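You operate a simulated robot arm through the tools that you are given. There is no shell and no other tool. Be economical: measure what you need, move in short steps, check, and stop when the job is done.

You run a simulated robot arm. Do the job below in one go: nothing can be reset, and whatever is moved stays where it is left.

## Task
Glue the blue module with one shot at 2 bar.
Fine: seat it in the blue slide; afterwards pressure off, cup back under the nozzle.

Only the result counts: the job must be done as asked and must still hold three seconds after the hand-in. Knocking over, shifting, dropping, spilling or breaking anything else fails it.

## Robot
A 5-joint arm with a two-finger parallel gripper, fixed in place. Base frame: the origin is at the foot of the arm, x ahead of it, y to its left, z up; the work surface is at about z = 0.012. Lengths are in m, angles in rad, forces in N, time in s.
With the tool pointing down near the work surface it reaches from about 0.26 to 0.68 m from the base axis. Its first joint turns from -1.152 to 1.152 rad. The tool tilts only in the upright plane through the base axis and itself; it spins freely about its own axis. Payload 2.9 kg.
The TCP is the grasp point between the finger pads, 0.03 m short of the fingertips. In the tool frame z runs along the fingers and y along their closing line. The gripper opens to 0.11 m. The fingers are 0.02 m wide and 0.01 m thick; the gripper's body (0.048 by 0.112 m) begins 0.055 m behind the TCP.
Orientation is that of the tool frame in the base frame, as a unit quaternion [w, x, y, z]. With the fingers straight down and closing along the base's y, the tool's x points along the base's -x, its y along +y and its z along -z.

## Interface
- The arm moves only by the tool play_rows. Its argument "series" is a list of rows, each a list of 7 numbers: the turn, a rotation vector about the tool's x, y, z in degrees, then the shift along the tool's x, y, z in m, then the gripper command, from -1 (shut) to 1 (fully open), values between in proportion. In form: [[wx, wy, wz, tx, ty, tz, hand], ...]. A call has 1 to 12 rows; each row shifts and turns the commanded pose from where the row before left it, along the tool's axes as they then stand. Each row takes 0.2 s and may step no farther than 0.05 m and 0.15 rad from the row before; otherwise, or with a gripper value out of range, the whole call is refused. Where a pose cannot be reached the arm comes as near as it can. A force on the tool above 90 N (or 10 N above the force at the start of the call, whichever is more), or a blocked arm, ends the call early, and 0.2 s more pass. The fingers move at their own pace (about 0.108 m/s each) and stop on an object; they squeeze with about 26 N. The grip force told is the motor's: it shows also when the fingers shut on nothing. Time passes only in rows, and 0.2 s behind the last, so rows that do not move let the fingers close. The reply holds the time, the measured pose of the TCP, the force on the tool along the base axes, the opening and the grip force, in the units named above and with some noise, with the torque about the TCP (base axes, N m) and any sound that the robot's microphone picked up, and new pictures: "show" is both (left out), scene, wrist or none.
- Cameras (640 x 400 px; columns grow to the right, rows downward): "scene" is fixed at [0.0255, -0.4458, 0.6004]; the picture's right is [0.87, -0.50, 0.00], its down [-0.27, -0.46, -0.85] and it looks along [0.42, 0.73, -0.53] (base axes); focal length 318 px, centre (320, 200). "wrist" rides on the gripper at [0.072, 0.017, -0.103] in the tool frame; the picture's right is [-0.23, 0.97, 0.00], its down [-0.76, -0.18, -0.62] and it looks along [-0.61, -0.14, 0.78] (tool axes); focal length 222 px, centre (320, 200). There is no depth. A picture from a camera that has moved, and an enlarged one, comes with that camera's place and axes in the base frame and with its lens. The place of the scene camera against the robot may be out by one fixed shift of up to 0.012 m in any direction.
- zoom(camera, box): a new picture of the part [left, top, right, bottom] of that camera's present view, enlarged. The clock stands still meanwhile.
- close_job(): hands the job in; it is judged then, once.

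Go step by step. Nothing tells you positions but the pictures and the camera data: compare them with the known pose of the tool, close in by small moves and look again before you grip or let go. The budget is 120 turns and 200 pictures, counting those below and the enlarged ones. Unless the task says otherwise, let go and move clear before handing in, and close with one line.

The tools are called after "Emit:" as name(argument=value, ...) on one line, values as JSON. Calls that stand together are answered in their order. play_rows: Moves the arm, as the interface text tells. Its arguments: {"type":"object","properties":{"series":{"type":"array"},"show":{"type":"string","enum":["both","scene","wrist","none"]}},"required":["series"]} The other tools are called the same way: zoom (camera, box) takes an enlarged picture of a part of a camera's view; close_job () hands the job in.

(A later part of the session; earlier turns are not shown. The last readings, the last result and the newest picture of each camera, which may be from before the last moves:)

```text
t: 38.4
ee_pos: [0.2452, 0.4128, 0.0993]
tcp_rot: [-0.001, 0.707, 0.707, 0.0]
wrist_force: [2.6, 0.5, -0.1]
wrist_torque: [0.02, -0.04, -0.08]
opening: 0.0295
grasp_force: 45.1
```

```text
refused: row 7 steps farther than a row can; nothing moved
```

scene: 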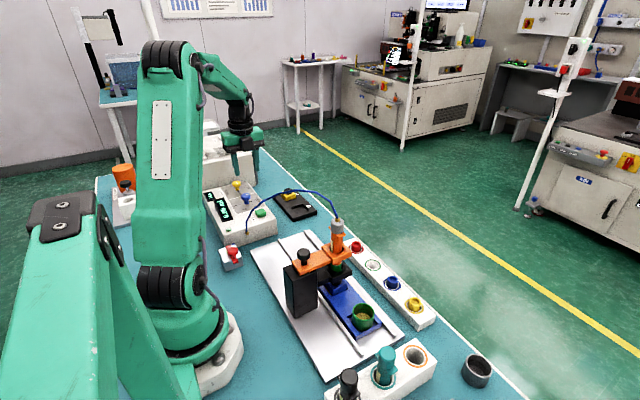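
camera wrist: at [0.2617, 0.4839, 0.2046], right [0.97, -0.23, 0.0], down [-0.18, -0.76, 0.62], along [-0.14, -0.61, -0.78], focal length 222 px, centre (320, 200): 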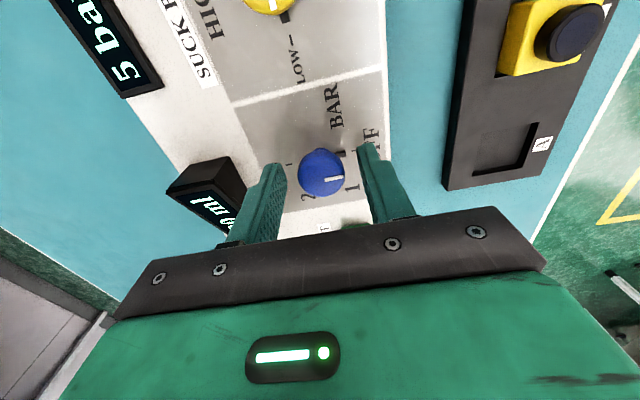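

Emit:
play_rows(series=[[0, 0, 8.5, 0, 0, 0, -1], [0, 0, 8.5, 0, 0, 0, -1], [0, 0, 8.5, 0, 0, 0, -1], [0, 0, 8.5, 0, 0, 0, -1], [0, 0, 8.5, 0, 0, 0, -1], [0, 0, 8.5, 0, 0, 0, -1], [0, 0, 8.5, 0, 0, 0, -1], [0, 0, 0, 0, 0, 0, -1]], show="both")

Emit:
zoom(camera="wrist", box=[220, 80, 420, 205])

Emit:
zoom(camera="scene", box=[225, 165, 285, 225])

```text
t: 39.3
ee_pos: [0.2452, 0.4112, 0.0991]
tcp_rot: [0.002, 0.835, 0.55, -0.002]
wrist_force: [-40.1, 20.6, 3.6]
wrist_torque: [0.17, 0.9, -0.03]
opening: 0.0291
grasp_force: 45.0
out of reach, approached as far as the arm can: row 3, 4
stopped in row 4: the force on the tool passed its limit at 114 N (the readings are from after the stop); the commanded pose is now the measured one
camera wrist: at [0.2899, 0.4709, 0.2022], right [0.8, -0.59, 0.0], down [-0.46, -0.63, 0.63], along [-0.37, -0.51, -0.78], focal length 222 px, centre (320, 200)
```

scene: 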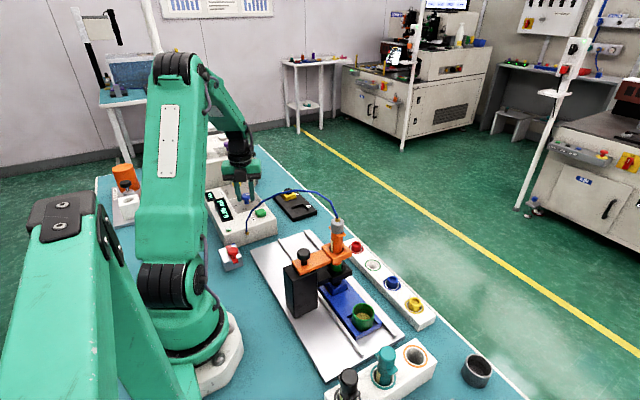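
wrist: 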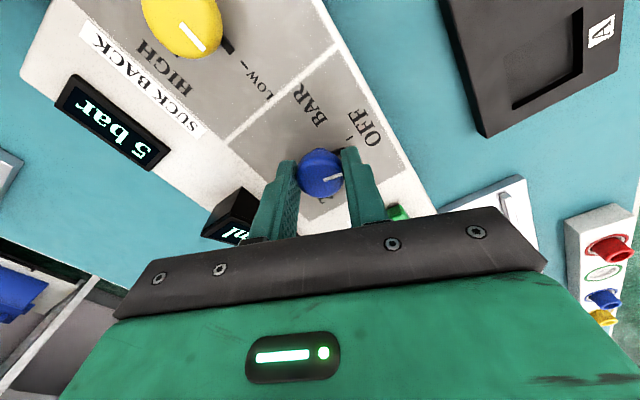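

```text
3.20 times, centred on (320, 142) of wrist
camera zoom: at [0.2899, 0.4709, 0.2022], right [0.8, -0.59, 0.0], down [-0.46, -0.63, 0.63], along [-0.37, -0.51, -0.78], focal length 711 px, centre (320, 384)
```

zoom: 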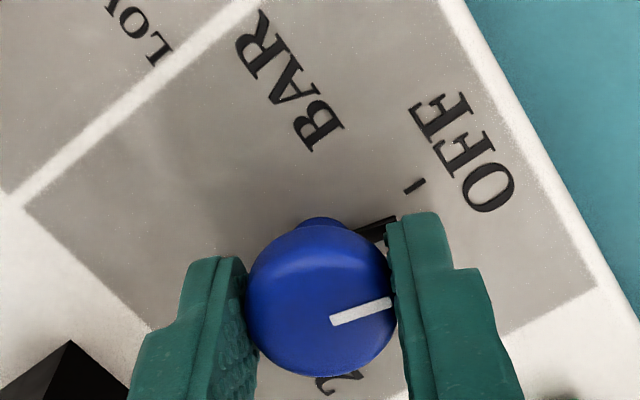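

```text
6.67 times, centred on (255, 195) of scene
camera zoom: at [0.0255, -0.4458, 0.6004], right [0.87, -0.5, 0.0], down [-0.27, -0.46, -0.85], along [0.42, 0.73, -0.53], focal length 2117 px, centre (753, 233)
```

zoom: 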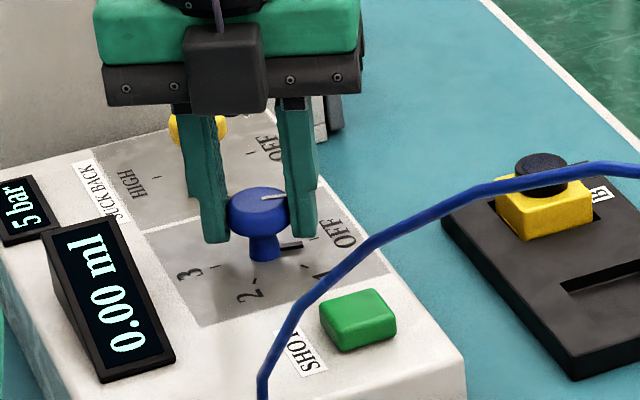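

The wrist spin hit its limit after 23°; the dial is now part-way to 1. I release, rise, and unwind the wrist so there is room for the full clockwise turn.

Emit:
play_rows(series=[[0, 0, 0, 0, 0, 0, -0.4], [0, 0, 0, 0, 0, 0, -0.1], [0, 0, 0, 0, 0, 0, -0.1], [0, 0, 0, 0, 0, -0.02, -0.1], [0, 0, 0, 0, 0, -0.02, -0.1], [0, 0, 0, 0, 0, 0, -0.1]], show="scene")

Emit:
zoom(camera="scene", box=[225, 165, 285, 225])

Emit:
zoom(camera="wrist", box=[220, 80, 420, 205])

```text
t: 40.7
ee_pos: [0.2503, 0.4092, 0.1402]
tcp_rot: [0.001, 0.838, 0.546, -0.001]
wrist_force: [0.3, 0.1, 0.3]
wrist_torque: [-0.03, -0.01, 0.02]
opening: 0.0495
grasp_force: 0.0
```

scene: 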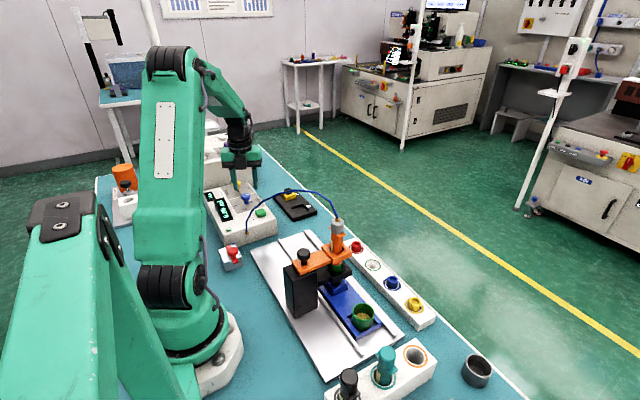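

```text
6.67 times, centred on (255, 195) of scene
camera zoom: at [0.0255, -0.4458, 0.6004], right [0.87, -0.5, 0.0], down [-0.27, -0.46, -0.85], along [0.42, 0.73, -0.53], focal length 2117 px, centre (753, 233)
```

zoom: 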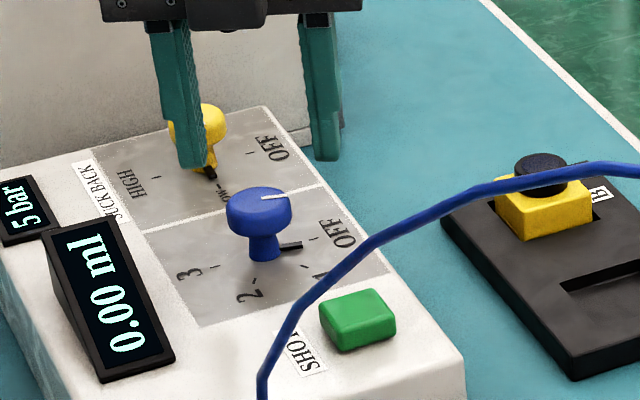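

```text
3.20 times, centred on (320, 142) of wrist
camera zoom: at [0.2948, 0.4685, 0.2433], right [0.8, -0.6, 0.0], down [-0.47, -0.62, 0.63], along [-0.38, -0.5, -0.78], focal length 711 px, centre (320, 384)
```

zoom: 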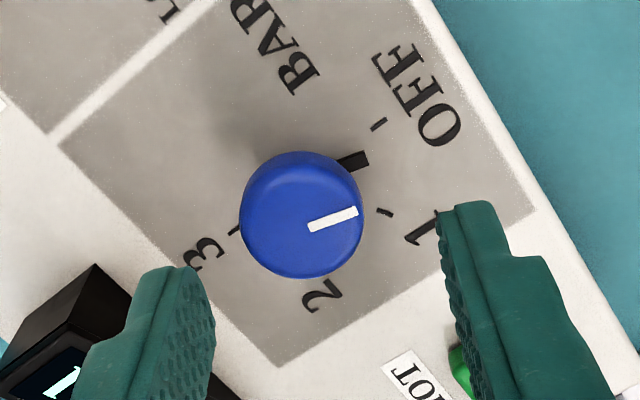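

The dial holds at about 23°. I unwind the wrist by 124° above the panel.

Emit:
play_rows(series=[[0, 0, -8.25, 0, 0, -0.01, -0.1], [0, 0, -8.25, 0, 0, -0.01, -0.1], [0, 0, -8.25, 0, 0, 0, -0.1], [0, 0, -8.25, 0, 0, 0, -0.1], [0, 0, -8.25, 0, 0, 0, -0.1], [0, 0, -8.25, 0, 0, 0, -0.1], [0, 0, -8.25, 0, 0, 0, -0.1], [0, 0, -8.25, 0, 0, 0, -0.1], [0, 0, -8.25, 0, 0, 0, -0.1], [0, 0, -8.25, 0, 0, 0, -0.1], [0, 0, -8.25, 0, 0, 0, -0.1], [0, 0, -8.25, 0, 0, 0, -0.1]], show="none")

Emit:
play_rows(series=[[0, 0, -8.25, 0, 0, 0, -0.1], [0, 0, -8.25, 0, 0, 0, -0.1], [0, 0, -8.25, 0, 0, 0, -0.1], [0, 0, 0, 0, 0, 0, -0.1]], show="wrist")

Emit:
zoom(camera="wrist", box=[220, 80, 420, 205])

```text
t: 43.3
ee_pos: [0.2494, 0.4097, 0.159]
tcp_rot: [-0.001, 0.128, 0.992, -0.002]
wrist_force: [0.0, 0.5, 0.1]
wrist_torque: [-0.02, 0.02, -0.01]
opening: 0.0495
grasp_force: 0.0
```

```text
t: 44.3
ee_pos: [0.2495, 0.4101, 0.1584]
tcp_rot: [-0.001, -0.087, 0.996, -0.001]
wrist_force: [-0.3, 0.0, 0.3]
wrist_torque: [0.01, 0.0, -0.01]
opening: 0.0495
grasp_force: 0.0
camera wrist: at [0.1756, 0.4134, 0.2625], right [0.05, 1.0, 0.0], down [0.78, -0.04, 0.62], along [0.62, -0.04, -0.78], focal length 222 px, centre (320, 200)
```

wrist: 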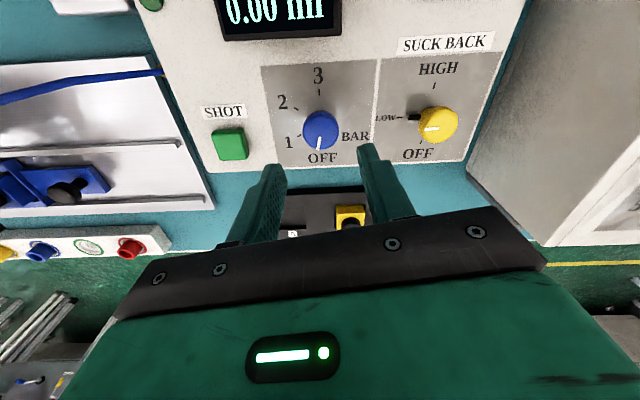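

```text
3.20 times, centred on (320, 142) of wrist
camera zoom: at [0.1756, 0.4134, 0.2625], right [0.05, 1.0, 0.0], down [0.78, -0.04, 0.62], along [0.62, -0.04, -0.78], focal length 711 px, centre (320, 384)
```

zoom: 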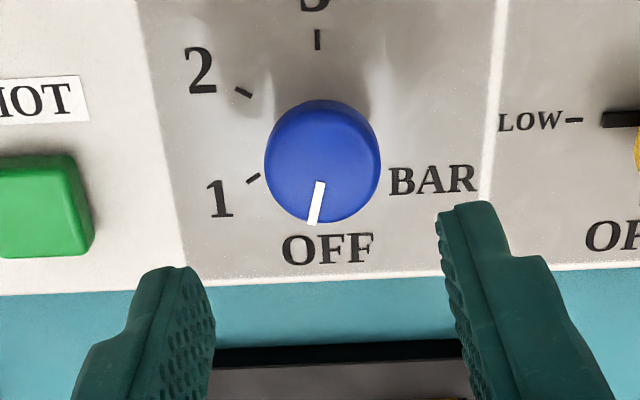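

From here the dial reads clearly. I shift about 5 mm to centre on the knob and lower.

Emit:
play_rows(series=[[0, 0, 0, 0.0047, 0.0024, 0.015, -0.1], [0, 0, 0, 0, 0, 0.02, -0.1], [0, 0, 0, 0, 0, 0.012, -0.1], [0, 0, 0, 0, 0, 0, -0.1]], show="wrist")

Emit:
zoom(camera="wrist", box=[220, 80, 420, 205])

Emit:
zoom(camera="scene", box=[225, 165, 285, 225])

```text
t: 45.3
ee_pos: [0.2465, 0.4102, 0.1117]
tcp_rot: [-0.001, -0.087, 0.996, -0.002]
wrist_force: [-0.2, 0.4, 0.1]
wrist_torque: [0.0, 0.0, 0.01]
opening: 0.0497
grasp_force: 0.1
camera wrist: at [0.1715, 0.4151, 0.2158], right [0.06, 1.0, 0.0], down [0.78, -0.04, 0.62], along [0.62, -0.04, -0.78], focal length 222 px, centre (320, 200)
```

wrist: 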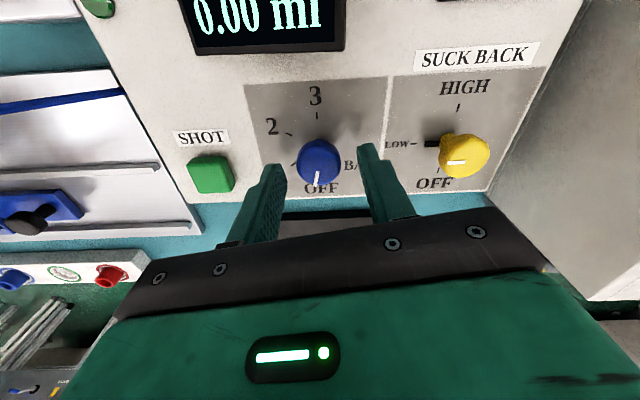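

```text
3.20 times, centred on (320, 142) of wrist
camera zoom: at [0.1715, 0.4151, 0.2158], right [0.06, 1.0, 0.0], down [0.78, -0.04, 0.62], along [0.62, -0.04, -0.78], focal length 711 px, centre (320, 384)
```

zoom: 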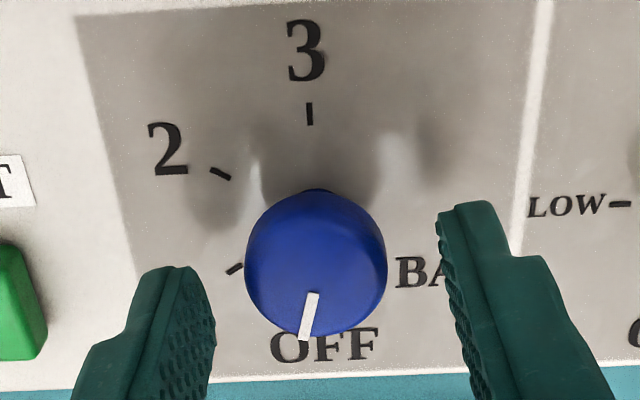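

```text
6.67 times, centred on (255, 195) of scene
camera zoom: at [0.0255, -0.4458, 0.6004], right [0.87, -0.5, 0.0], down [-0.27, -0.46, -0.85], along [0.42, 0.73, -0.53], focal length 2117 px, centre (753, 233)
```

zoom: 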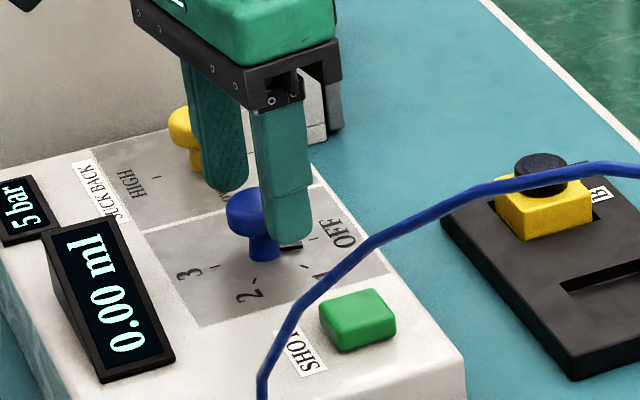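

The hand is about 3 mm too far forward; I correct, lower to grip height, and close.

Emit:
play_rows(series=[[0, 0, 0, 0.003, -0.0005, 0.006, -0.1], [0, 0, 0, 0, 0, 0.0065, -0.1], [0, 0, 0, 0, 0, 0, -0.1], [0, 0, 0, 0, 0, 0, -0.4], [0, 0, 0, 0, 0, 0, -0.7], [0, 0, 0, 0, 0, 0, -1], [0, 0, 0, 0, 0, 0, -1]], show="wrist")

Emit:
zoom(camera="wrist", box=[220, 80, 420, 205])

Emit:
zoom(camera="scene", box=[225, 165, 285, 225])

```text
t: 46.9
ee_pos: [0.2423, 0.4104, 0.1006]
tcp_rot: [-0.002, -0.086, 0.996, -0.002]
wrist_force: [0.6, -8.7, 0.7]
wrist_torque: [-0.18, 0.06, 0.0]
opening: 0.0293
grasp_force: 45.4
camera wrist: at [0.1678, 0.4139, 0.2033], right [0.06, 1.0, -0.01], down [0.78, -0.04, 0.62], along [0.62, -0.04, -0.78], focal length 222 px, centre (320, 200)
```

wrist: 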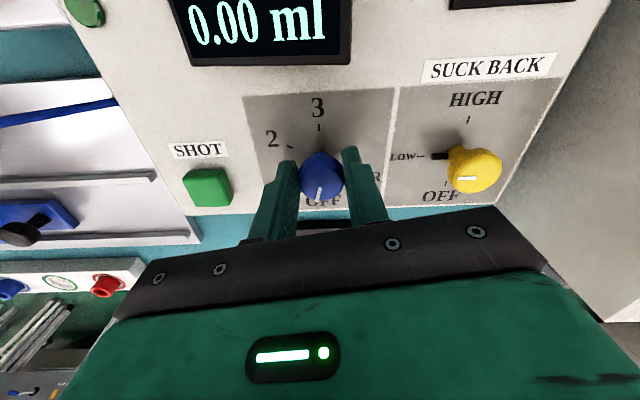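

```text
3.20 times, centred on (320, 142) of wrist
camera zoom: at [0.1678, 0.4139, 0.2033], right [0.06, 1.0, -0.01], down [0.78, -0.04, 0.62], along [0.62, -0.04, -0.78], focal length 711 px, centre (320, 384)
```

zoom: 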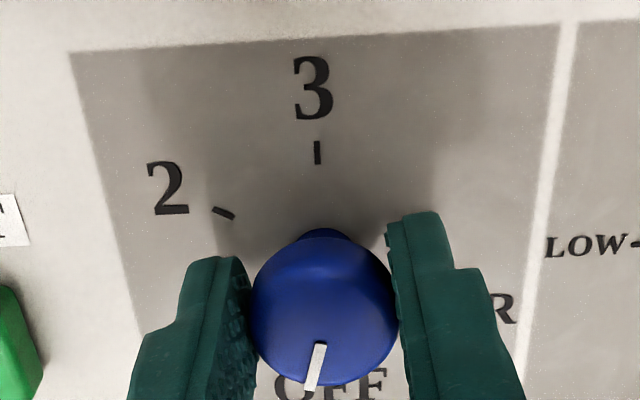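

```text
6.67 times, centred on (255, 195) of scene
camera zoom: at [0.0255, -0.4459, 0.6004], right [0.87, -0.5, 0.0], down [-0.27, -0.46, -0.85], along [0.42, 0.73, -0.53], focal length 2117 px, centre (753, 233)
```

zoom: 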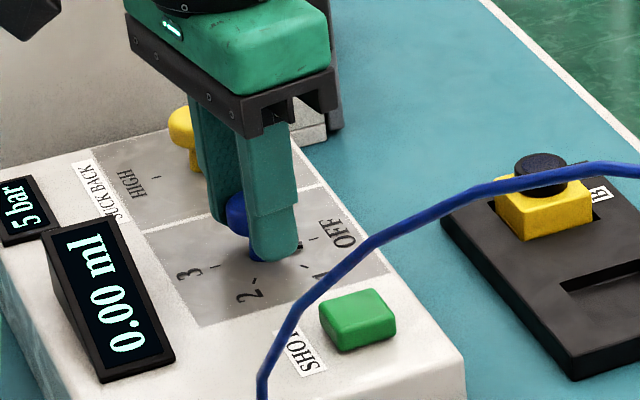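

From the two grips I take the knob axis as (0.245, 0.4105), so I'm 2–3 mm short in x. I open slightly, shift and re-grip.

Emit:
play_rows(series=[[0, 0, 0, 0, 0, 0, -0.35], [0, 0, 0, 0, 0, 0, -0.35], [0, 0, 0, -0.0025, 0, 0, -0.35], [0, 0, 0, 0, 0, 0, -0.6], [0, 0, 0, 0, 0, 0, -1], [0, 0, 0, 0, 0, 0, -1]], show="none")

```text
t: 48.3
ee_pos: [0.2442, 0.4091, 0.0991]
tcp_rot: [-0.002, -0.087, 0.996, -0.002]
wrist_force: [-2.2, -9.5, 6.7]
wrist_torque: [-0.27, 0.23, -0.02]
opening: 0.0296
grasp_force: 44.5
```

Now I turn clockwise in stages, checking forces and the pointer.

Emit:
play_rows(series=[[0, 0, 8, 0, 0, 0, -1], [0, 0, 8, 0, 0, 0, -1], [0, 0, 8, 0, 0, 0, -1], [0, 0, 8, 0, 0, 0, -1], [0, 0, 0, 0, 0, 0, -1]], show="wrist")

Emit:
zoom(camera="wrist", box=[220, 80, 420, 205])

```text
t: 49.5
ee_pos: [0.2439, 0.4114, 0.1005]
tcp_rot: [0.0, 0.192, 0.981, -0.002]
wrist_force: [1.3, -1.2, -5.8]
wrist_torque: [0.04, -0.11, 0.01]
opening: 0.029
grasp_force: 45.1
camera wrist: at [0.1835, 0.4535, 0.2031], right [0.58, 0.82, 0.0], down [0.64, -0.45, 0.62], along [0.51, -0.36, -0.78], focal length 222 px, centre (320, 200)
```

wrist: 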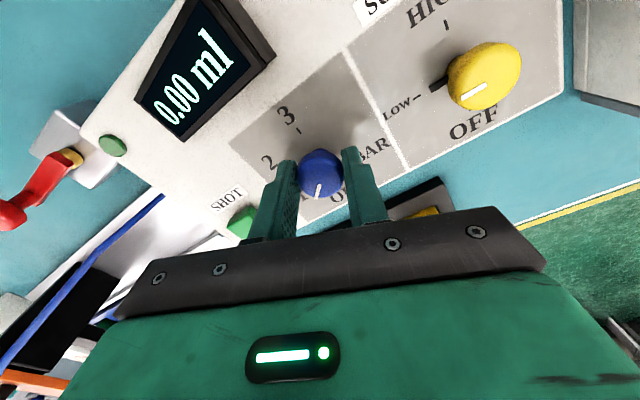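

```text
3.20 times, centred on (320, 142) of wrist
camera zoom: at [0.1835, 0.4535, 0.2031], right [0.58, 0.82, 0.0], down [0.64, -0.45, 0.62], along [0.51, -0.36, -0.78], focal length 711 px, centre (320, 384)
```

zoom: 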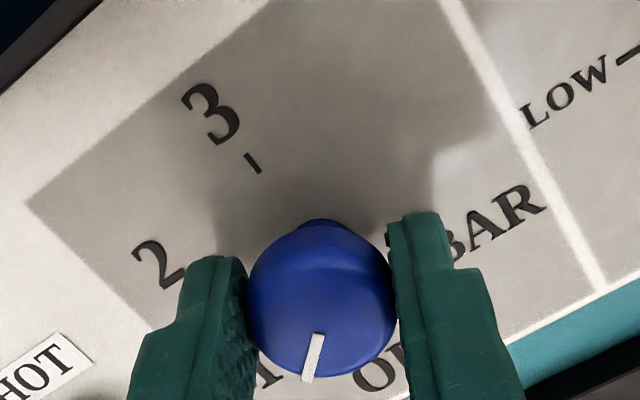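

The dial follows the hand; the pointer is now at about −44°, so 76° remain to the 2-bar mark.

Emit:
play_rows(series=[[0, 0, 8.4, 0, 0, 0, -1], [0, 0, 8.4, 0, 0, 0, -1], [0, 0, 8.4, 0, 0, 0, -1], [0, 0, 8.4, 0, 0, 0, -1], [0, 0, 8.4, 0, 0, 0, -1], [0, 0, 8.4, 0, 0, 0, -1], [0, 0, 0, 0, 0, 0, -1]], show="wrist")

Emit:
zoom(camera="wrist", box=[220, 80, 420, 205])

```text
t: 51.1
ee_pos: [0.2457, 0.4116, 0.1006]
tcp_rot: [0.0, 0.592, 0.806, 0.002]
wrist_force: [17.8, 23.1, -27.8]
wrist_torque: [-0.11, -0.32, 0.01]
opening: 0.0293
grasp_force: 44.5
camera wrist: at [0.2391, 0.4847, 0.2035], right [1.0, 0.07, 0.0], down [0.06, -0.78, 0.62], along [0.05, -0.62, -0.78], focal length 222 px, centre (320, 200)
```

wrist: 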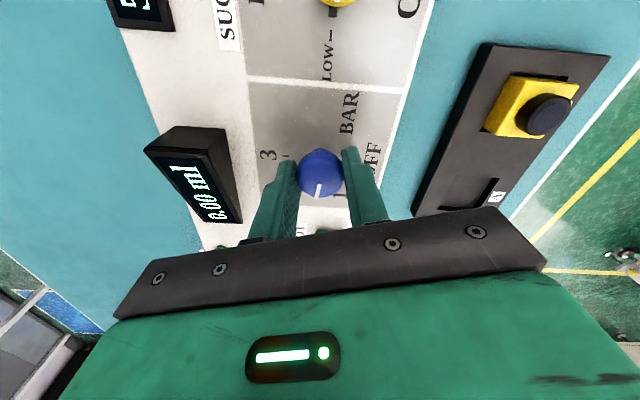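

```text
3.20 times, centred on (320, 142) of wrist
camera zoom: at [0.2391, 0.4847, 0.2035], right [1.0, 0.07, 0.0], down [0.06, -0.78, 0.62], along [0.05, -0.62, -0.78], focal length 711 px, centre (320, 384)
```

zoom: 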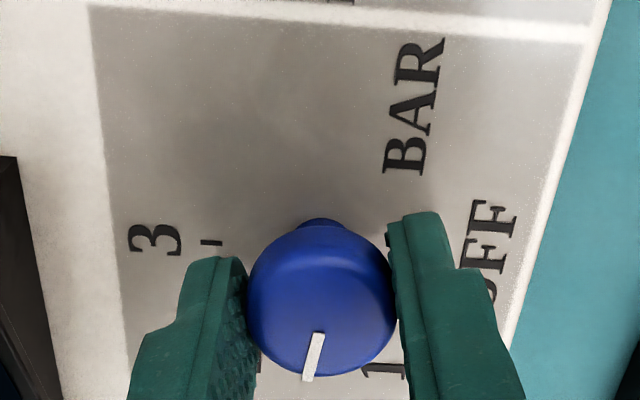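

Pointer at about −94°. I relax the side forces a little and finish the last 25.7°.

Emit:
play_rows(series=[[0, 0, 0, 0.0005, 0.0006, 0.0006, -1], [0, 0, 8.55, 0, 0, 0, -1], [0, 0, 8.55, 0, 0, 0, -1], [0, 0, 8.55, 0, 0, 0, -1], [0, 0, 0, 0, 0, 0, -1]], show="wrist")

Emit:
zoom(camera="wrist", box=[220, 80, 420, 205])

```text
t: 52.3
ee_pos: [0.2451, 0.4118, 0.0997]
tcp_rot: [0.0, 0.757, 0.654, -0.001]
wrist_force: [18.6, 3.6, 4.1]
wrist_torque: [0.26, -0.39, 0.02]
opening: 0.0296
grasp_force: 45.3
camera wrist: at [0.2725, 0.4801, 0.2034], right [0.93, -0.36, 0.0], down [-0.29, -0.73, 0.62], along [-0.23, -0.58, -0.78], focal length 222 px, centre (320, 200)
```

wrist: 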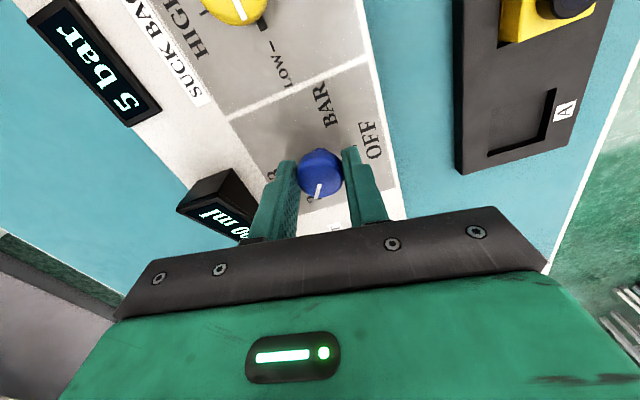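

```text
3.20 times, centred on (320, 142) of wrist
camera zoom: at [0.2725, 0.4801, 0.2034], right [0.93, -0.36, 0.0], down [-0.29, -0.73, 0.62], along [-0.23, -0.58, -0.78], focal length 711 px, centre (320, 384)
```

zoom: 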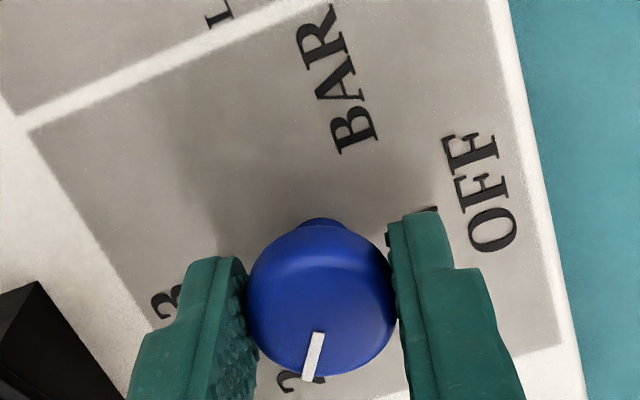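

The pointer is now aimed at 2. I release and rise to check.

Emit:
play_rows(series=[[0, 0, 0, 0, 0.0006, 0, -1], [0, 0, 0, 0, 0, 0, -0.5], [0, 0, 0, 0, 0, 0, -0.1], [0, 0, 0, 0, 0, 0, -0.1], [0, 0, 0, 0, 0, -0.02, -0.1], [0, 0, 0, 0, 0, -0.03, -0.1], [0, 0, 0, 0, 0, -0.03, -0.1], [0, 0, 0, 0, 0, 0, -0.1]], show="wrist")

Emit:
zoom(camera="wrist", box=[220, 50, 420, 175])

Emit:
zoom(camera="scene", box=[200, 165, 290, 245])

```text
t: 54.1
ee_pos: [0.245, 0.4096, 0.1808]
tcp_rot: [0.0, 0.756, 0.655, -0.001]
wrist_force: [-0.7, 0.2, 1.0]
wrist_torque: [0.01, 0.03, -0.01]
opening: 0.0495
grasp_force: 0.0
camera wrist: at [0.2726, 0.4787, 0.2835], right [0.93, -0.36, 0.0], down [-0.28, -0.73, 0.63], along [-0.23, -0.58, -0.78], focal length 222 px, centre (320, 200)
```

wrist: 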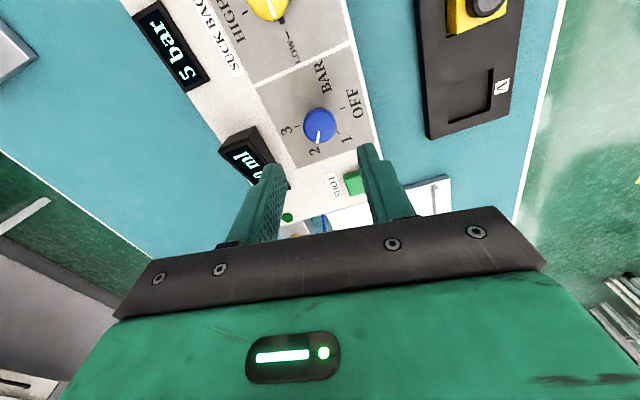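

```text
3.20 times, centred on (320, 112) of wrist
camera zoom: at [0.2726, 0.4787, 0.2835], right [0.93, -0.36, 0.0], down [-0.28, -0.73, 0.63], along [-0.23, -0.58, -0.78], focal length 711 px, centre (320, 480)
```

zoom: 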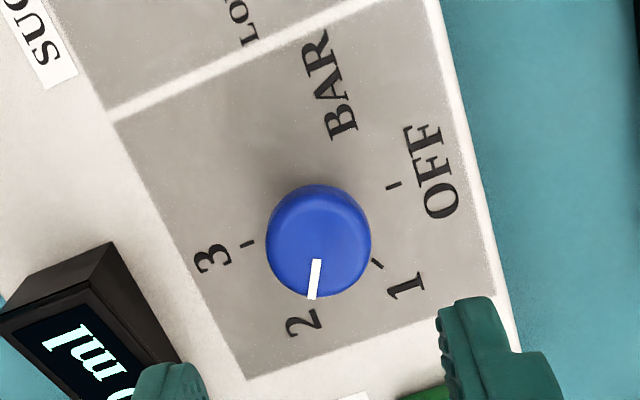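

```text
5.00 times, centred on (245, 205) of scene
camera zoom: at [0.0255, -0.4458, 0.6004], right [0.87, -0.5, 0.0], down [-0.27, -0.46, -0.85], along [0.42, 0.73, -0.53], focal length 1588 px, centre (695, 175)
```

zoom: 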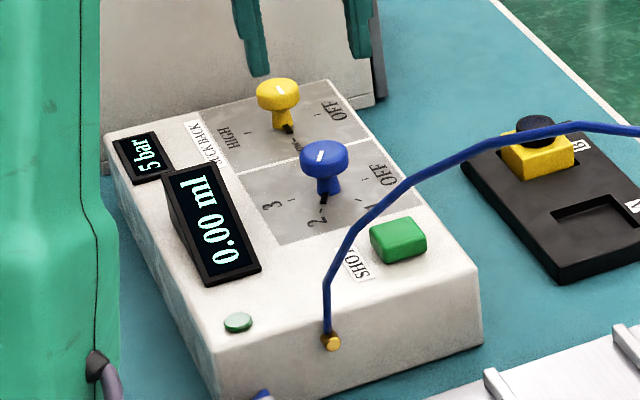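

The dial points exactly at 2 and holds. Next I close the fingers and go above the SHOT button near (0.259, 0.326).

Emit:
play_rows(series=[[0, 0, 0, -0.0406, 0.013, 0, -1], [0, 0, 0, -0.0406, 0.013, 0, -1], [0, 0, 0, 0, 0, 0.02, -1], [0, 0, 0, 0, 0, 0.02, -1], [0, 0, 0, 0, 0, 0, -1]], show="wrist")

Emit:
zoom(camera="wrist", box=[220, 80, 420, 205])

Emit:
zoom(camera="scene", box=[210, 155, 300, 245])

```text
t: 55.3
ee_pos: [0.259, 0.3262, 0.1393]
tcp_rot: [0.001, 0.755, 0.655, -0.002]
wrist_force: [-1.4, -1.0, 0.3]
wrist_torque: [0.0, 0.02, -0.02]
opening: 0.0
grasp_force: 26.0
camera wrist: at [0.2865, 0.3961, 0.2428], right [0.93, -0.36, 0.0], down [-0.28, -0.73, 0.63], along [-0.23, -0.58, -0.78], focal length 222 px, centre (320, 200)
```

wrist: 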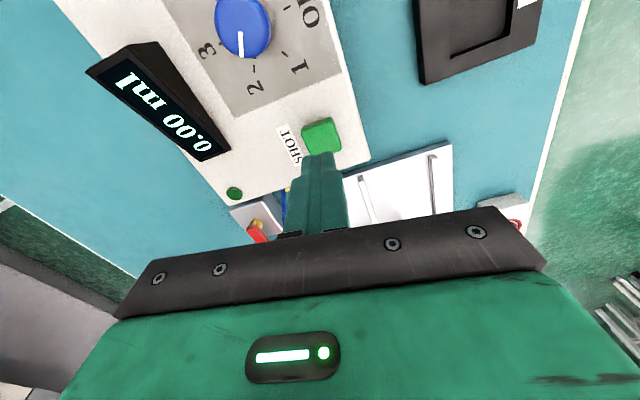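

```text
3.20 times, centred on (320, 142) of wrist
camera zoom: at [0.2865, 0.3961, 0.2428], right [0.93, -0.36, 0.0], down [-0.28, -0.73, 0.63], along [-0.23, -0.58, -0.78], focal length 711 px, centre (320, 384)
```

zoom: 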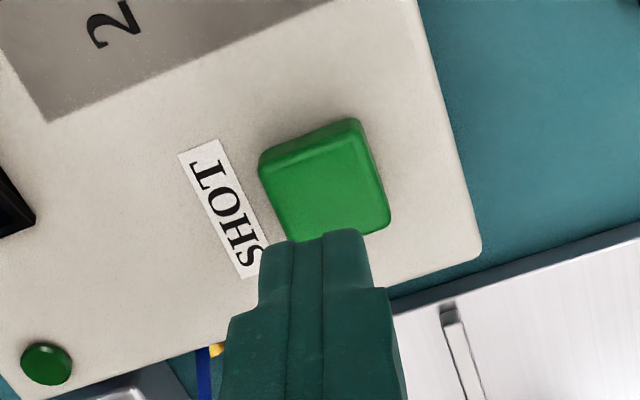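

```text
4.44 times, centred on (255, 200) of scene
camera zoom: at [0.0255, -0.4458, 0.6004], right [0.87, -0.5, 0.0], down [-0.27, -0.46, -0.85], along [0.42, 0.73, -0.53], focal length 1412 px, centre (609, 200)
```

zoom: 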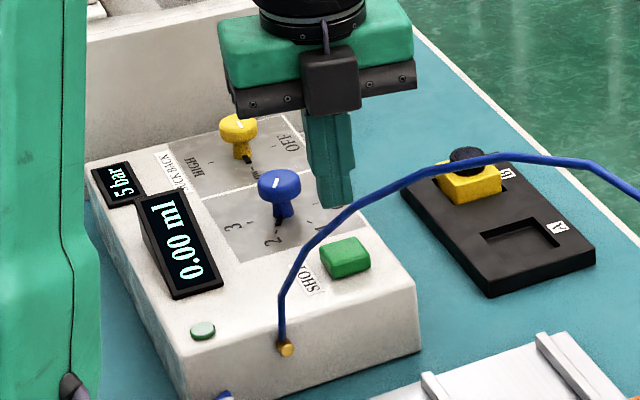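

The hand is above the button, about 2 mm off; I correct and approach to just above it.

Emit:
play_rows(series=[[0, 0, 0, 0.0014, 0.0016, 0.015, -1], [0, 0, 0, 0, 0, 0.015, -1], [0, 0, 0, 0, 0, 0, -1]], show="wrist")

Emit:
zoom(camera="scene", box=[230, 175, 290, 235])

```text
t: 56.1
ee_pos: [0.2619, 0.3272, 0.1089]
tcp_rot: [0.0, 0.755, 0.655, -0.002]
wrist_force: [-1.6, -0.2, 0.2]
wrist_torque: [0.02, 0.02, 0.0]
opening: 0.0
grasp_force: 26.1
camera wrist: at [0.2889, 0.3965, 0.2116], right [0.93, -0.36, 0.0], down [-0.28, -0.73, 0.63], along [-0.23, -0.58, -0.78], focal length 222 px, centre (320, 200)
```

wrist: 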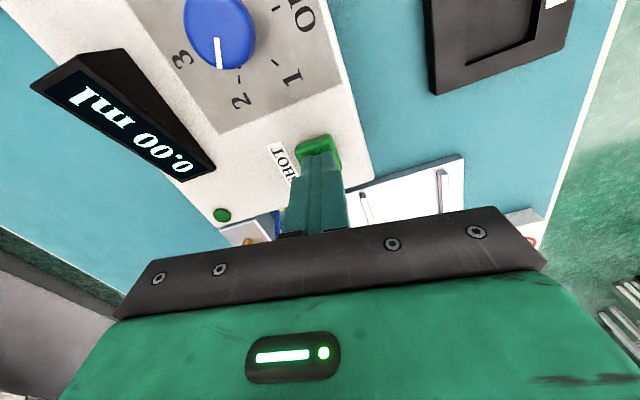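

```text
6.67 times, centred on (260, 205) of scene
camera zoom: at [0.0255, -0.4458, 0.6004], right [0.87, -0.5, 0.0], down [-0.27, -0.46, -0.85], along [0.42, 0.73, -0.53], focal length 2117 px, centre (720, 167)
```

zoom: 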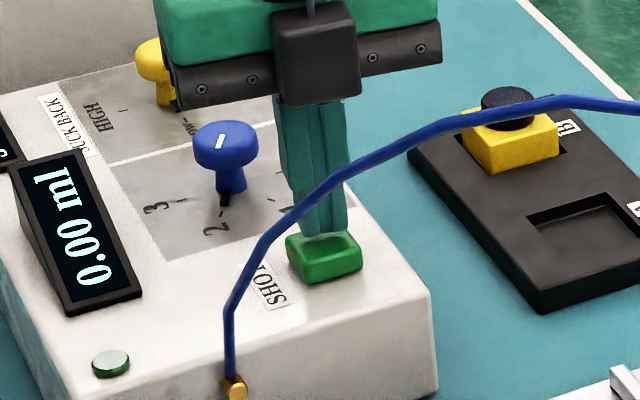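

The fingertip is centred just above the button. I press down in 2 mm steps.

Emit:
play_rows(series=[[0, 0, 0, 0, 0, 0.002, -1], [0, 0, 0, 0, 0, 0.002, -1], [0, 0, 0, 0, 0, 0.002, -1], [0, 0, 0, 0, 0, 0.002, -1]], show="none")

Emit:
zoom(camera="scene", box=[200, 165, 290, 235])

```text
t: 57.1
ee_pos: [0.2613, 0.328, 0.1012]
tcp_rot: [0.0, 0.756, 0.655, -0.001]
wrist_force: [0.1, 0.2, 1.3]
wrist_torque: [-0.04, -0.05, 0.0]
opening: 0.0001
grasp_force: 25.9
```

```text
5.71 times, centred on (245, 200) of scene
camera zoom: at [0.0255, -0.4458, 0.6004], right [0.87, -0.5, 0.0], down [-0.27, -0.46, -0.85], along [0.42, 0.73, -0.53], focal length 1815 px, centre (749, 200)
```

zoom: 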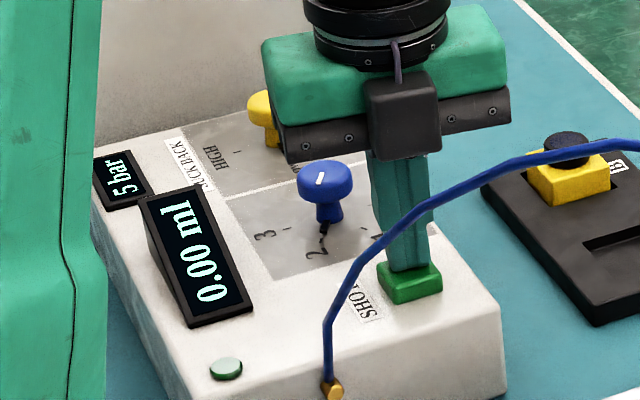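

Emit:
play_rows(series=[[0, 0, 0, 0, 0, 0.0015, -1], [0, 0, 0, 0, 0, 0.0015, -1]], show="none")

Emit:
zoom(camera="scene", box=[200, 165, 290, 235])

```text
t: 57.7
ee_pos: [0.2623, 0.3262, 0.0987]
tcp_rot: [-0.001, 0.755, 0.656, -0.001]
wrist_force: [0.9, -0.2, 4.1]
wrist_torque: [-0.01, -0.08, 0.0]
opening: 0.0
grasp_force: 26.2
heard: click
```

```text
5.71 times, centred on (245, 200) of scene
camera zoom: at [0.0255, -0.4459, 0.6004], right [0.87, -0.5, 0.0], down [-0.27, -0.46, -0.85], along [0.42, 0.73, -0.53], focal length 1815 px, centre (749, 200)
```

zoom: 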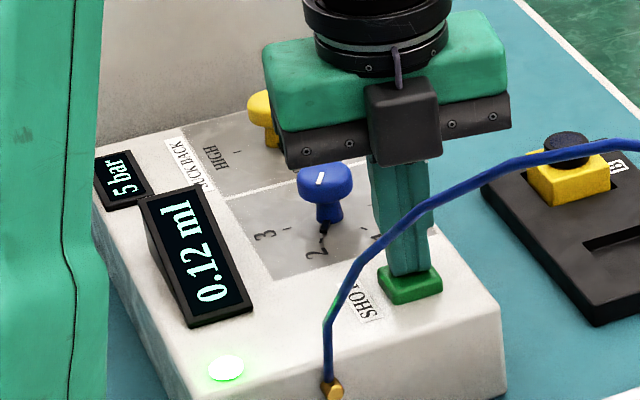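

Click heard, and the display shows 0.12 ml with the lamp lit. I lift off the button at once.

Emit:
play_rows(series=[[0, 0, 0, 0, 0, -0.01, -1], [0, 0, 0, 0, 0, -0.03, -1], [0, 0, 0, 0, 0, -0.03, -1], [0, 0, 0, 0, 0, 0, -1]], show="scene")

Emit:
zoom(camera="scene", box=[200, 165, 290, 235])

Emit:
zoom(camera="scene", box=[315, 230, 385, 320])

```text
t: 58.7
ee_pos: [0.2598, 0.3277, 0.1678]
tcp_rot: [0.001, 0.755, 0.655, -0.002]
wrist_force: [0.0, 0.4, 0.6]
wrist_torque: [-0.03, 0.01, 0.01]
opening: 0.0002
grasp_force: 25.6
```

scene: 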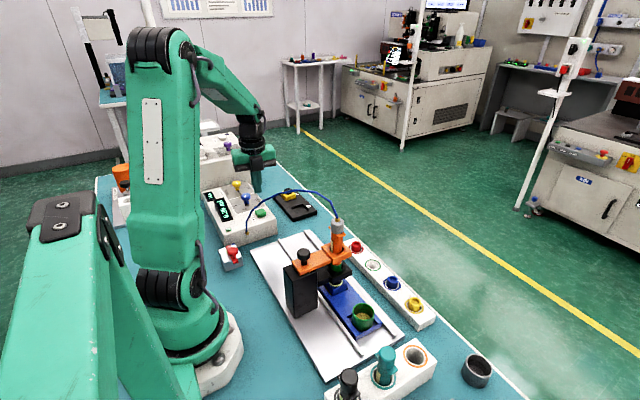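

```text
5.71 times, centred on (245, 200) of scene
camera zoom: at [0.0255, -0.4458, 0.6004], right [0.87, -0.5, 0.0], down [-0.27, -0.46, -0.85], along [0.42, 0.73, -0.53], focal length 1815 px, centre (749, 200)
```

zoom: 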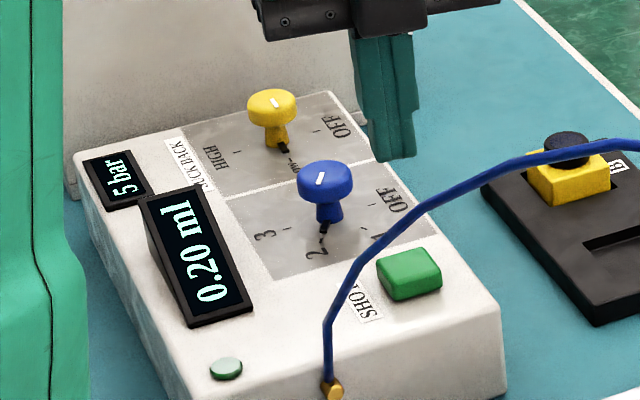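

```text
4.44 times, centred on (350, 275) of scene
camera zoom: at [0.0255, -0.4458, 0.6004], right [0.87, -0.5, 0.0], down [-0.27, -0.46, -0.85], along [0.42, 0.73, -0.53], focal length 1412 px, centre (187, -133)
```

zoom: 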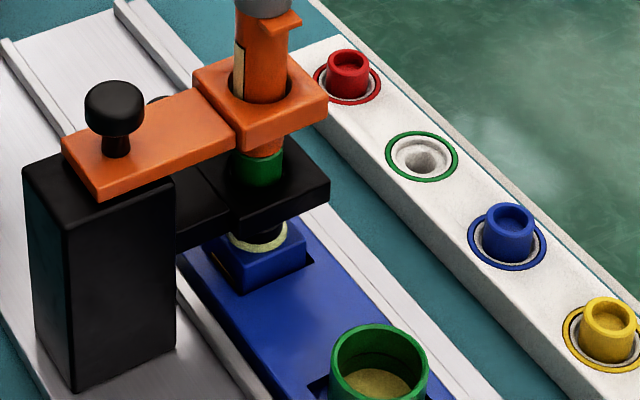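

The shot is done: 0.20 ml, lamp out, and a bead is visible around the lens. Now back to the dial, retracing my moves, to turn it OFF.

Emit:
play_rows(series=[[0, 0, 0, 0.0399, -0.0138, 0, -0.1], [0, 0, 0, 0.0399, -0.0138, 0, -0.1], [0, 0, 0, 0, 0, 0.025, -0.1], [0, 0, 0, 0, 0, 0.02, -0.1], [0, 0, 0, 0, 0, 0, -0.1]], show="wrist")

Emit:
zoom(camera="wrist", box=[220, 80, 420, 205])

```text
t: 59.9
ee_pos: [0.2458, 0.4104, 0.1234]
tcp_rot: [0.0, 0.756, 0.655, -0.001]
wrist_force: [0.4, 0.6, 0.0]
wrist_torque: [0.01, 0.03, -0.01]
opening: 0.0495
grasp_force: 0.0
camera wrist: at [0.2739, 0.4793, 0.2257], right [0.93, -0.36, 0.0], down [-0.28, -0.73, 0.63], along [-0.23, -0.58, -0.78], focal length 222 px, centre (320, 200)
```

wrist: 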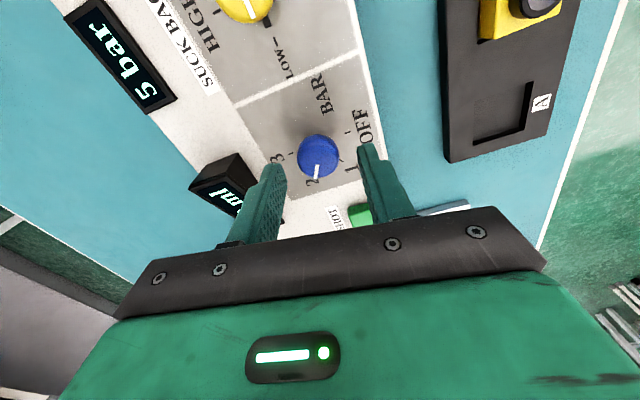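

```text
3.20 times, centred on (320, 142) of wrist
camera zoom: at [0.2739, 0.4793, 0.2257], right [0.93, -0.36, 0.0], down [-0.28, -0.73, 0.63], along [-0.23, -0.58, -0.78], focal length 711 px, centre (320, 384)
```

zoom: 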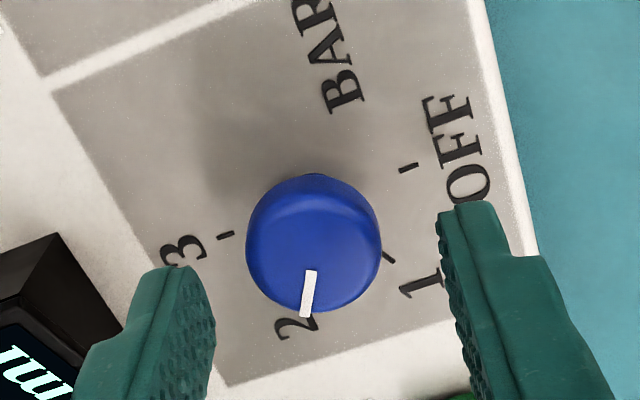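

Centred again. I lower, grip, and turn the dial counter-clockwise 60° as a first stage.

Emit:
play_rows(series=[[0, 0, 0, 0, 0, 0.012, -0.1], [0, 0, 0, 0, 0, 0.012, -0.1], [0, 0, 0, 0, 0, 0, -0.4], [0, 0, 0, 0, 0, 0, -0.7], [0, 0, 0, 0, 0, 0, -1], [0, 0, 0, 0, 0, 0, -1]], show="none")

Emit:
play_rows(series=[[0, 0, -8.4, 0, 0, 0, -1], [0, 0, -8.4, 0, 0, 0, -1], [0, 0, -8.4, 0, 0, 0, -1], [0, 0, -8.4, 0, 0, 0, -1], [0, 0, 0, 0, 0, 0, -1]], show="none")

```text
t: 61.3
ee_pos: [0.2456, 0.4106, 0.0988]
tcp_rot: [0.001, 0.755, 0.656, -0.002]
wrist_force: [-15.5, 5.2, 0.5]
wrist_torque: [0.17, 0.29, 0.02]
opening: 0.0296
grasp_force: 45.0
```

```text
t: 62.5
ee_pos: [0.2459, 0.4108, 0.0987]
tcp_rot: [0.0, 0.532, 0.847, -0.002]
wrist_force: [-5.1, -3.0, -2.8]
wrist_torque: [0.25, 0.17, -0.02]
opening: 0.0294
grasp_force: 44.9
```

Forces are small. I turn another 67°.

Emit:
play_rows(series=[[0, 0, -8.4, 0, 0, 0, -1], [0, 0, -8.4, 0, 0, 0, -1], [0, 0, -8.4, 0, 0, 0, -1], [0, 0, -8.4, 0, 0, 0, -1], [0, 0, -8.4, 0, 0, 0, -1], [0, 0, -8.4, 0, 0, 0, -1], [0, 0, -8.4, 0, 0, 0, -1], [0, 0, -8.4, 0, 0, 0, -1], [0, 0, 0, 0, 0, 0, -1]], show="wrist")

Emit:
zoom(camera="wrist", box=[220, 80, 420, 205])

```text
t: 64.5
ee_pos: [0.2444, 0.4094, 0.0989]
tcp_rot: [-0.001, -0.023, 1.0, -0.001]
wrist_force: [16.9, -9.9, -17.1]
wrist_torque: [-0.11, -0.7, 0.04]
opening: 0.0294
grasp_force: 44.8
camera wrist: at [0.1723, 0.4238, 0.2025], right [0.18, 0.98, 0.0], down [0.77, -0.14, 0.62], along [0.61, -0.12, -0.78], focal length 222 px, centre (320, 200)
```

wrist: 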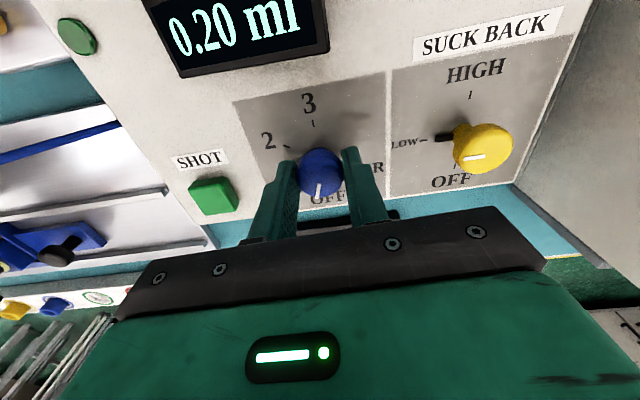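

```text
3.20 times, centred on (320, 142) of wrist
camera zoom: at [0.1723, 0.4238, 0.2025], right [0.18, 0.98, 0.0], down [0.77, -0.14, 0.62], along [0.61, -0.12, -0.78], focal length 711 px, centre (320, 384)
```

zoom: 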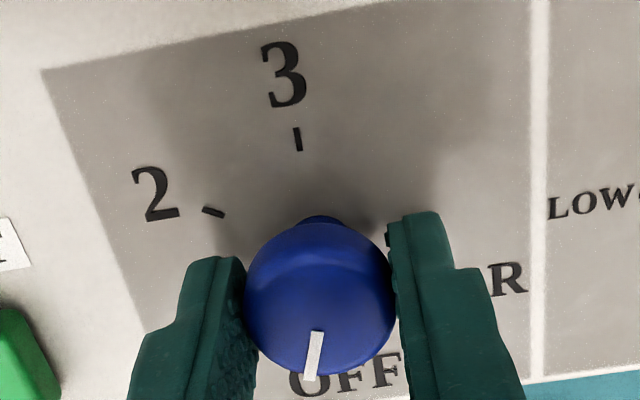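

Pointer at about −20° from OFF. I relax the forces and turn the remaining 19°.

Emit:
play_rows(series=[[0, 0, 0, -0.0005, -0.0003, 0.0003, -1], [0, 0, -8.4, 0, 0, 0, -1], [0, 0, -8.4, 0, 0, 0, -1], [0, 0, -2.6, 0, 0, 0, -1], [0, 0, 0, 0, 0, 0, -1]], show="wrist")

Emit:
zoom(camera="wrist", box=[220, 80, 420, 205])

```text
t: 65.7
ee_pos: [0.2448, 0.4102, 0.0992]
tcp_rot: [-0.001, -0.192, 0.981, 0.0]
wrist_force: [12.5, -6.6, -8.6]
wrist_torque: [-0.39, 0.22, -0.02]
opening: 0.0294
grasp_force: 44.9
camera wrist: at [0.1718, 0.3984, 0.2025], right [-0.16, 0.99, 0.0], down [0.77, 0.12, 0.62], along [0.61, 0.1, -0.78], focal length 222 px, centre (320, 200)
```

wrist: 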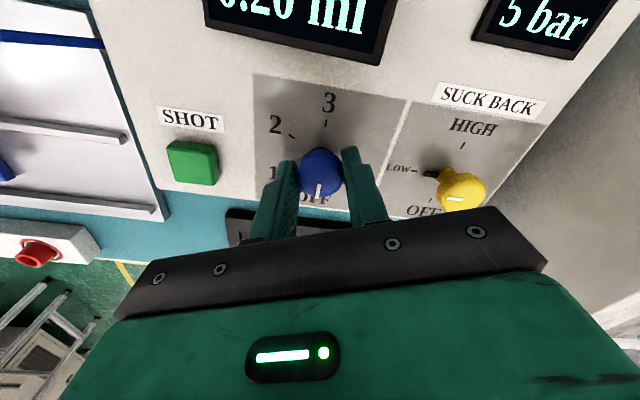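

```text
3.20 times, centred on (320, 142) of wrist
camera zoom: at [0.1718, 0.3984, 0.2025], right [-0.16, 0.99, 0.0], down [0.77, 0.12, 0.62], along [0.61, 0.1, -0.78], focal length 711 px, centre (320, 384)
```

zoom: 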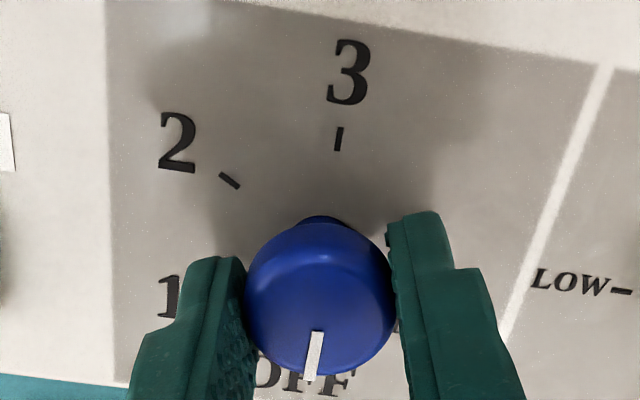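

The pointer is at OFF. I release, rise and verify.

Emit:
play_rows(series=[[0, 0, 0, -0.0004, 0, 0, -1], [0, 0, 0, 0, 0, 0, -0.5], [0, 0, 0, 0, 0, 0, -0.1], [0, 0, 0, 0, 0, 0, -0.1], [0, 0, 0, 0, 0, -0.02, -0.1], [0, 0, 0, 0, 0, -0.03, -0.1], [0, 0, 0, 0, 0, -0.04, -0.1], [0, 0, 0, 0, 0, 0, -0.1]], show="wrist")

Emit:
zoom(camera="wrist", box=[220, 50, 420, 175])

Emit:
zoom(camera="scene", box=[200, 165, 290, 235])

```text
t: 67.5
ee_pos: [0.2457, 0.4116, 0.1882]
tcp_rot: [-0.001, -0.191, 0.982, -0.001]
wrist_force: [-0.2, -0.6, -0.4]
wrist_torque: [0.04, -0.01, -0.03]
opening: 0.0495
grasp_force: 0.1
camera wrist: at [0.173, 0.4, 0.2919], right [-0.16, 0.99, 0.0], down [0.77, 0.12, 0.62], along [0.61, 0.09, -0.78], focal length 222 px, centre (320, 200)
```

wrist: 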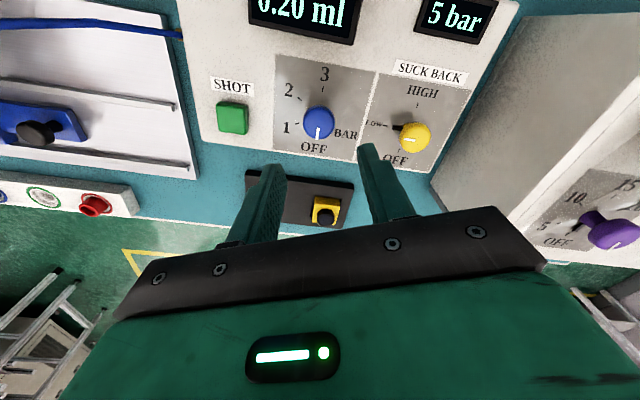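

```text
3.20 times, centred on (320, 112) of wrist
camera zoom: at [0.173, 0.4, 0.2919], right [-0.16, 0.99, 0.0], down [0.77, 0.12, 0.62], along [0.61, 0.09, -0.78], focal length 711 px, centre (320, 480)
```

zoom: 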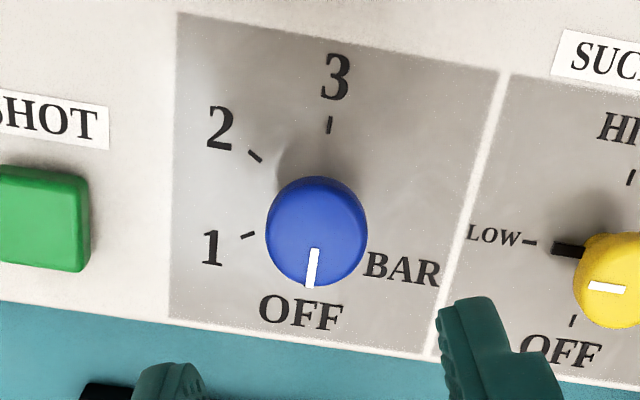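

```text
5.71 times, centred on (245, 200) of scene
camera zoom: at [0.0255, -0.4458, 0.6004], right [0.87, -0.5, 0.0], down [-0.27, -0.46, -0.85], along [0.42, 0.73, -0.53], focal length 1815 px, centre (749, 200)
```

zoom: 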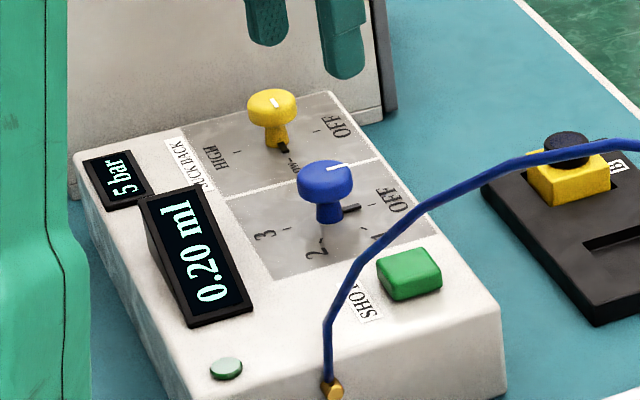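

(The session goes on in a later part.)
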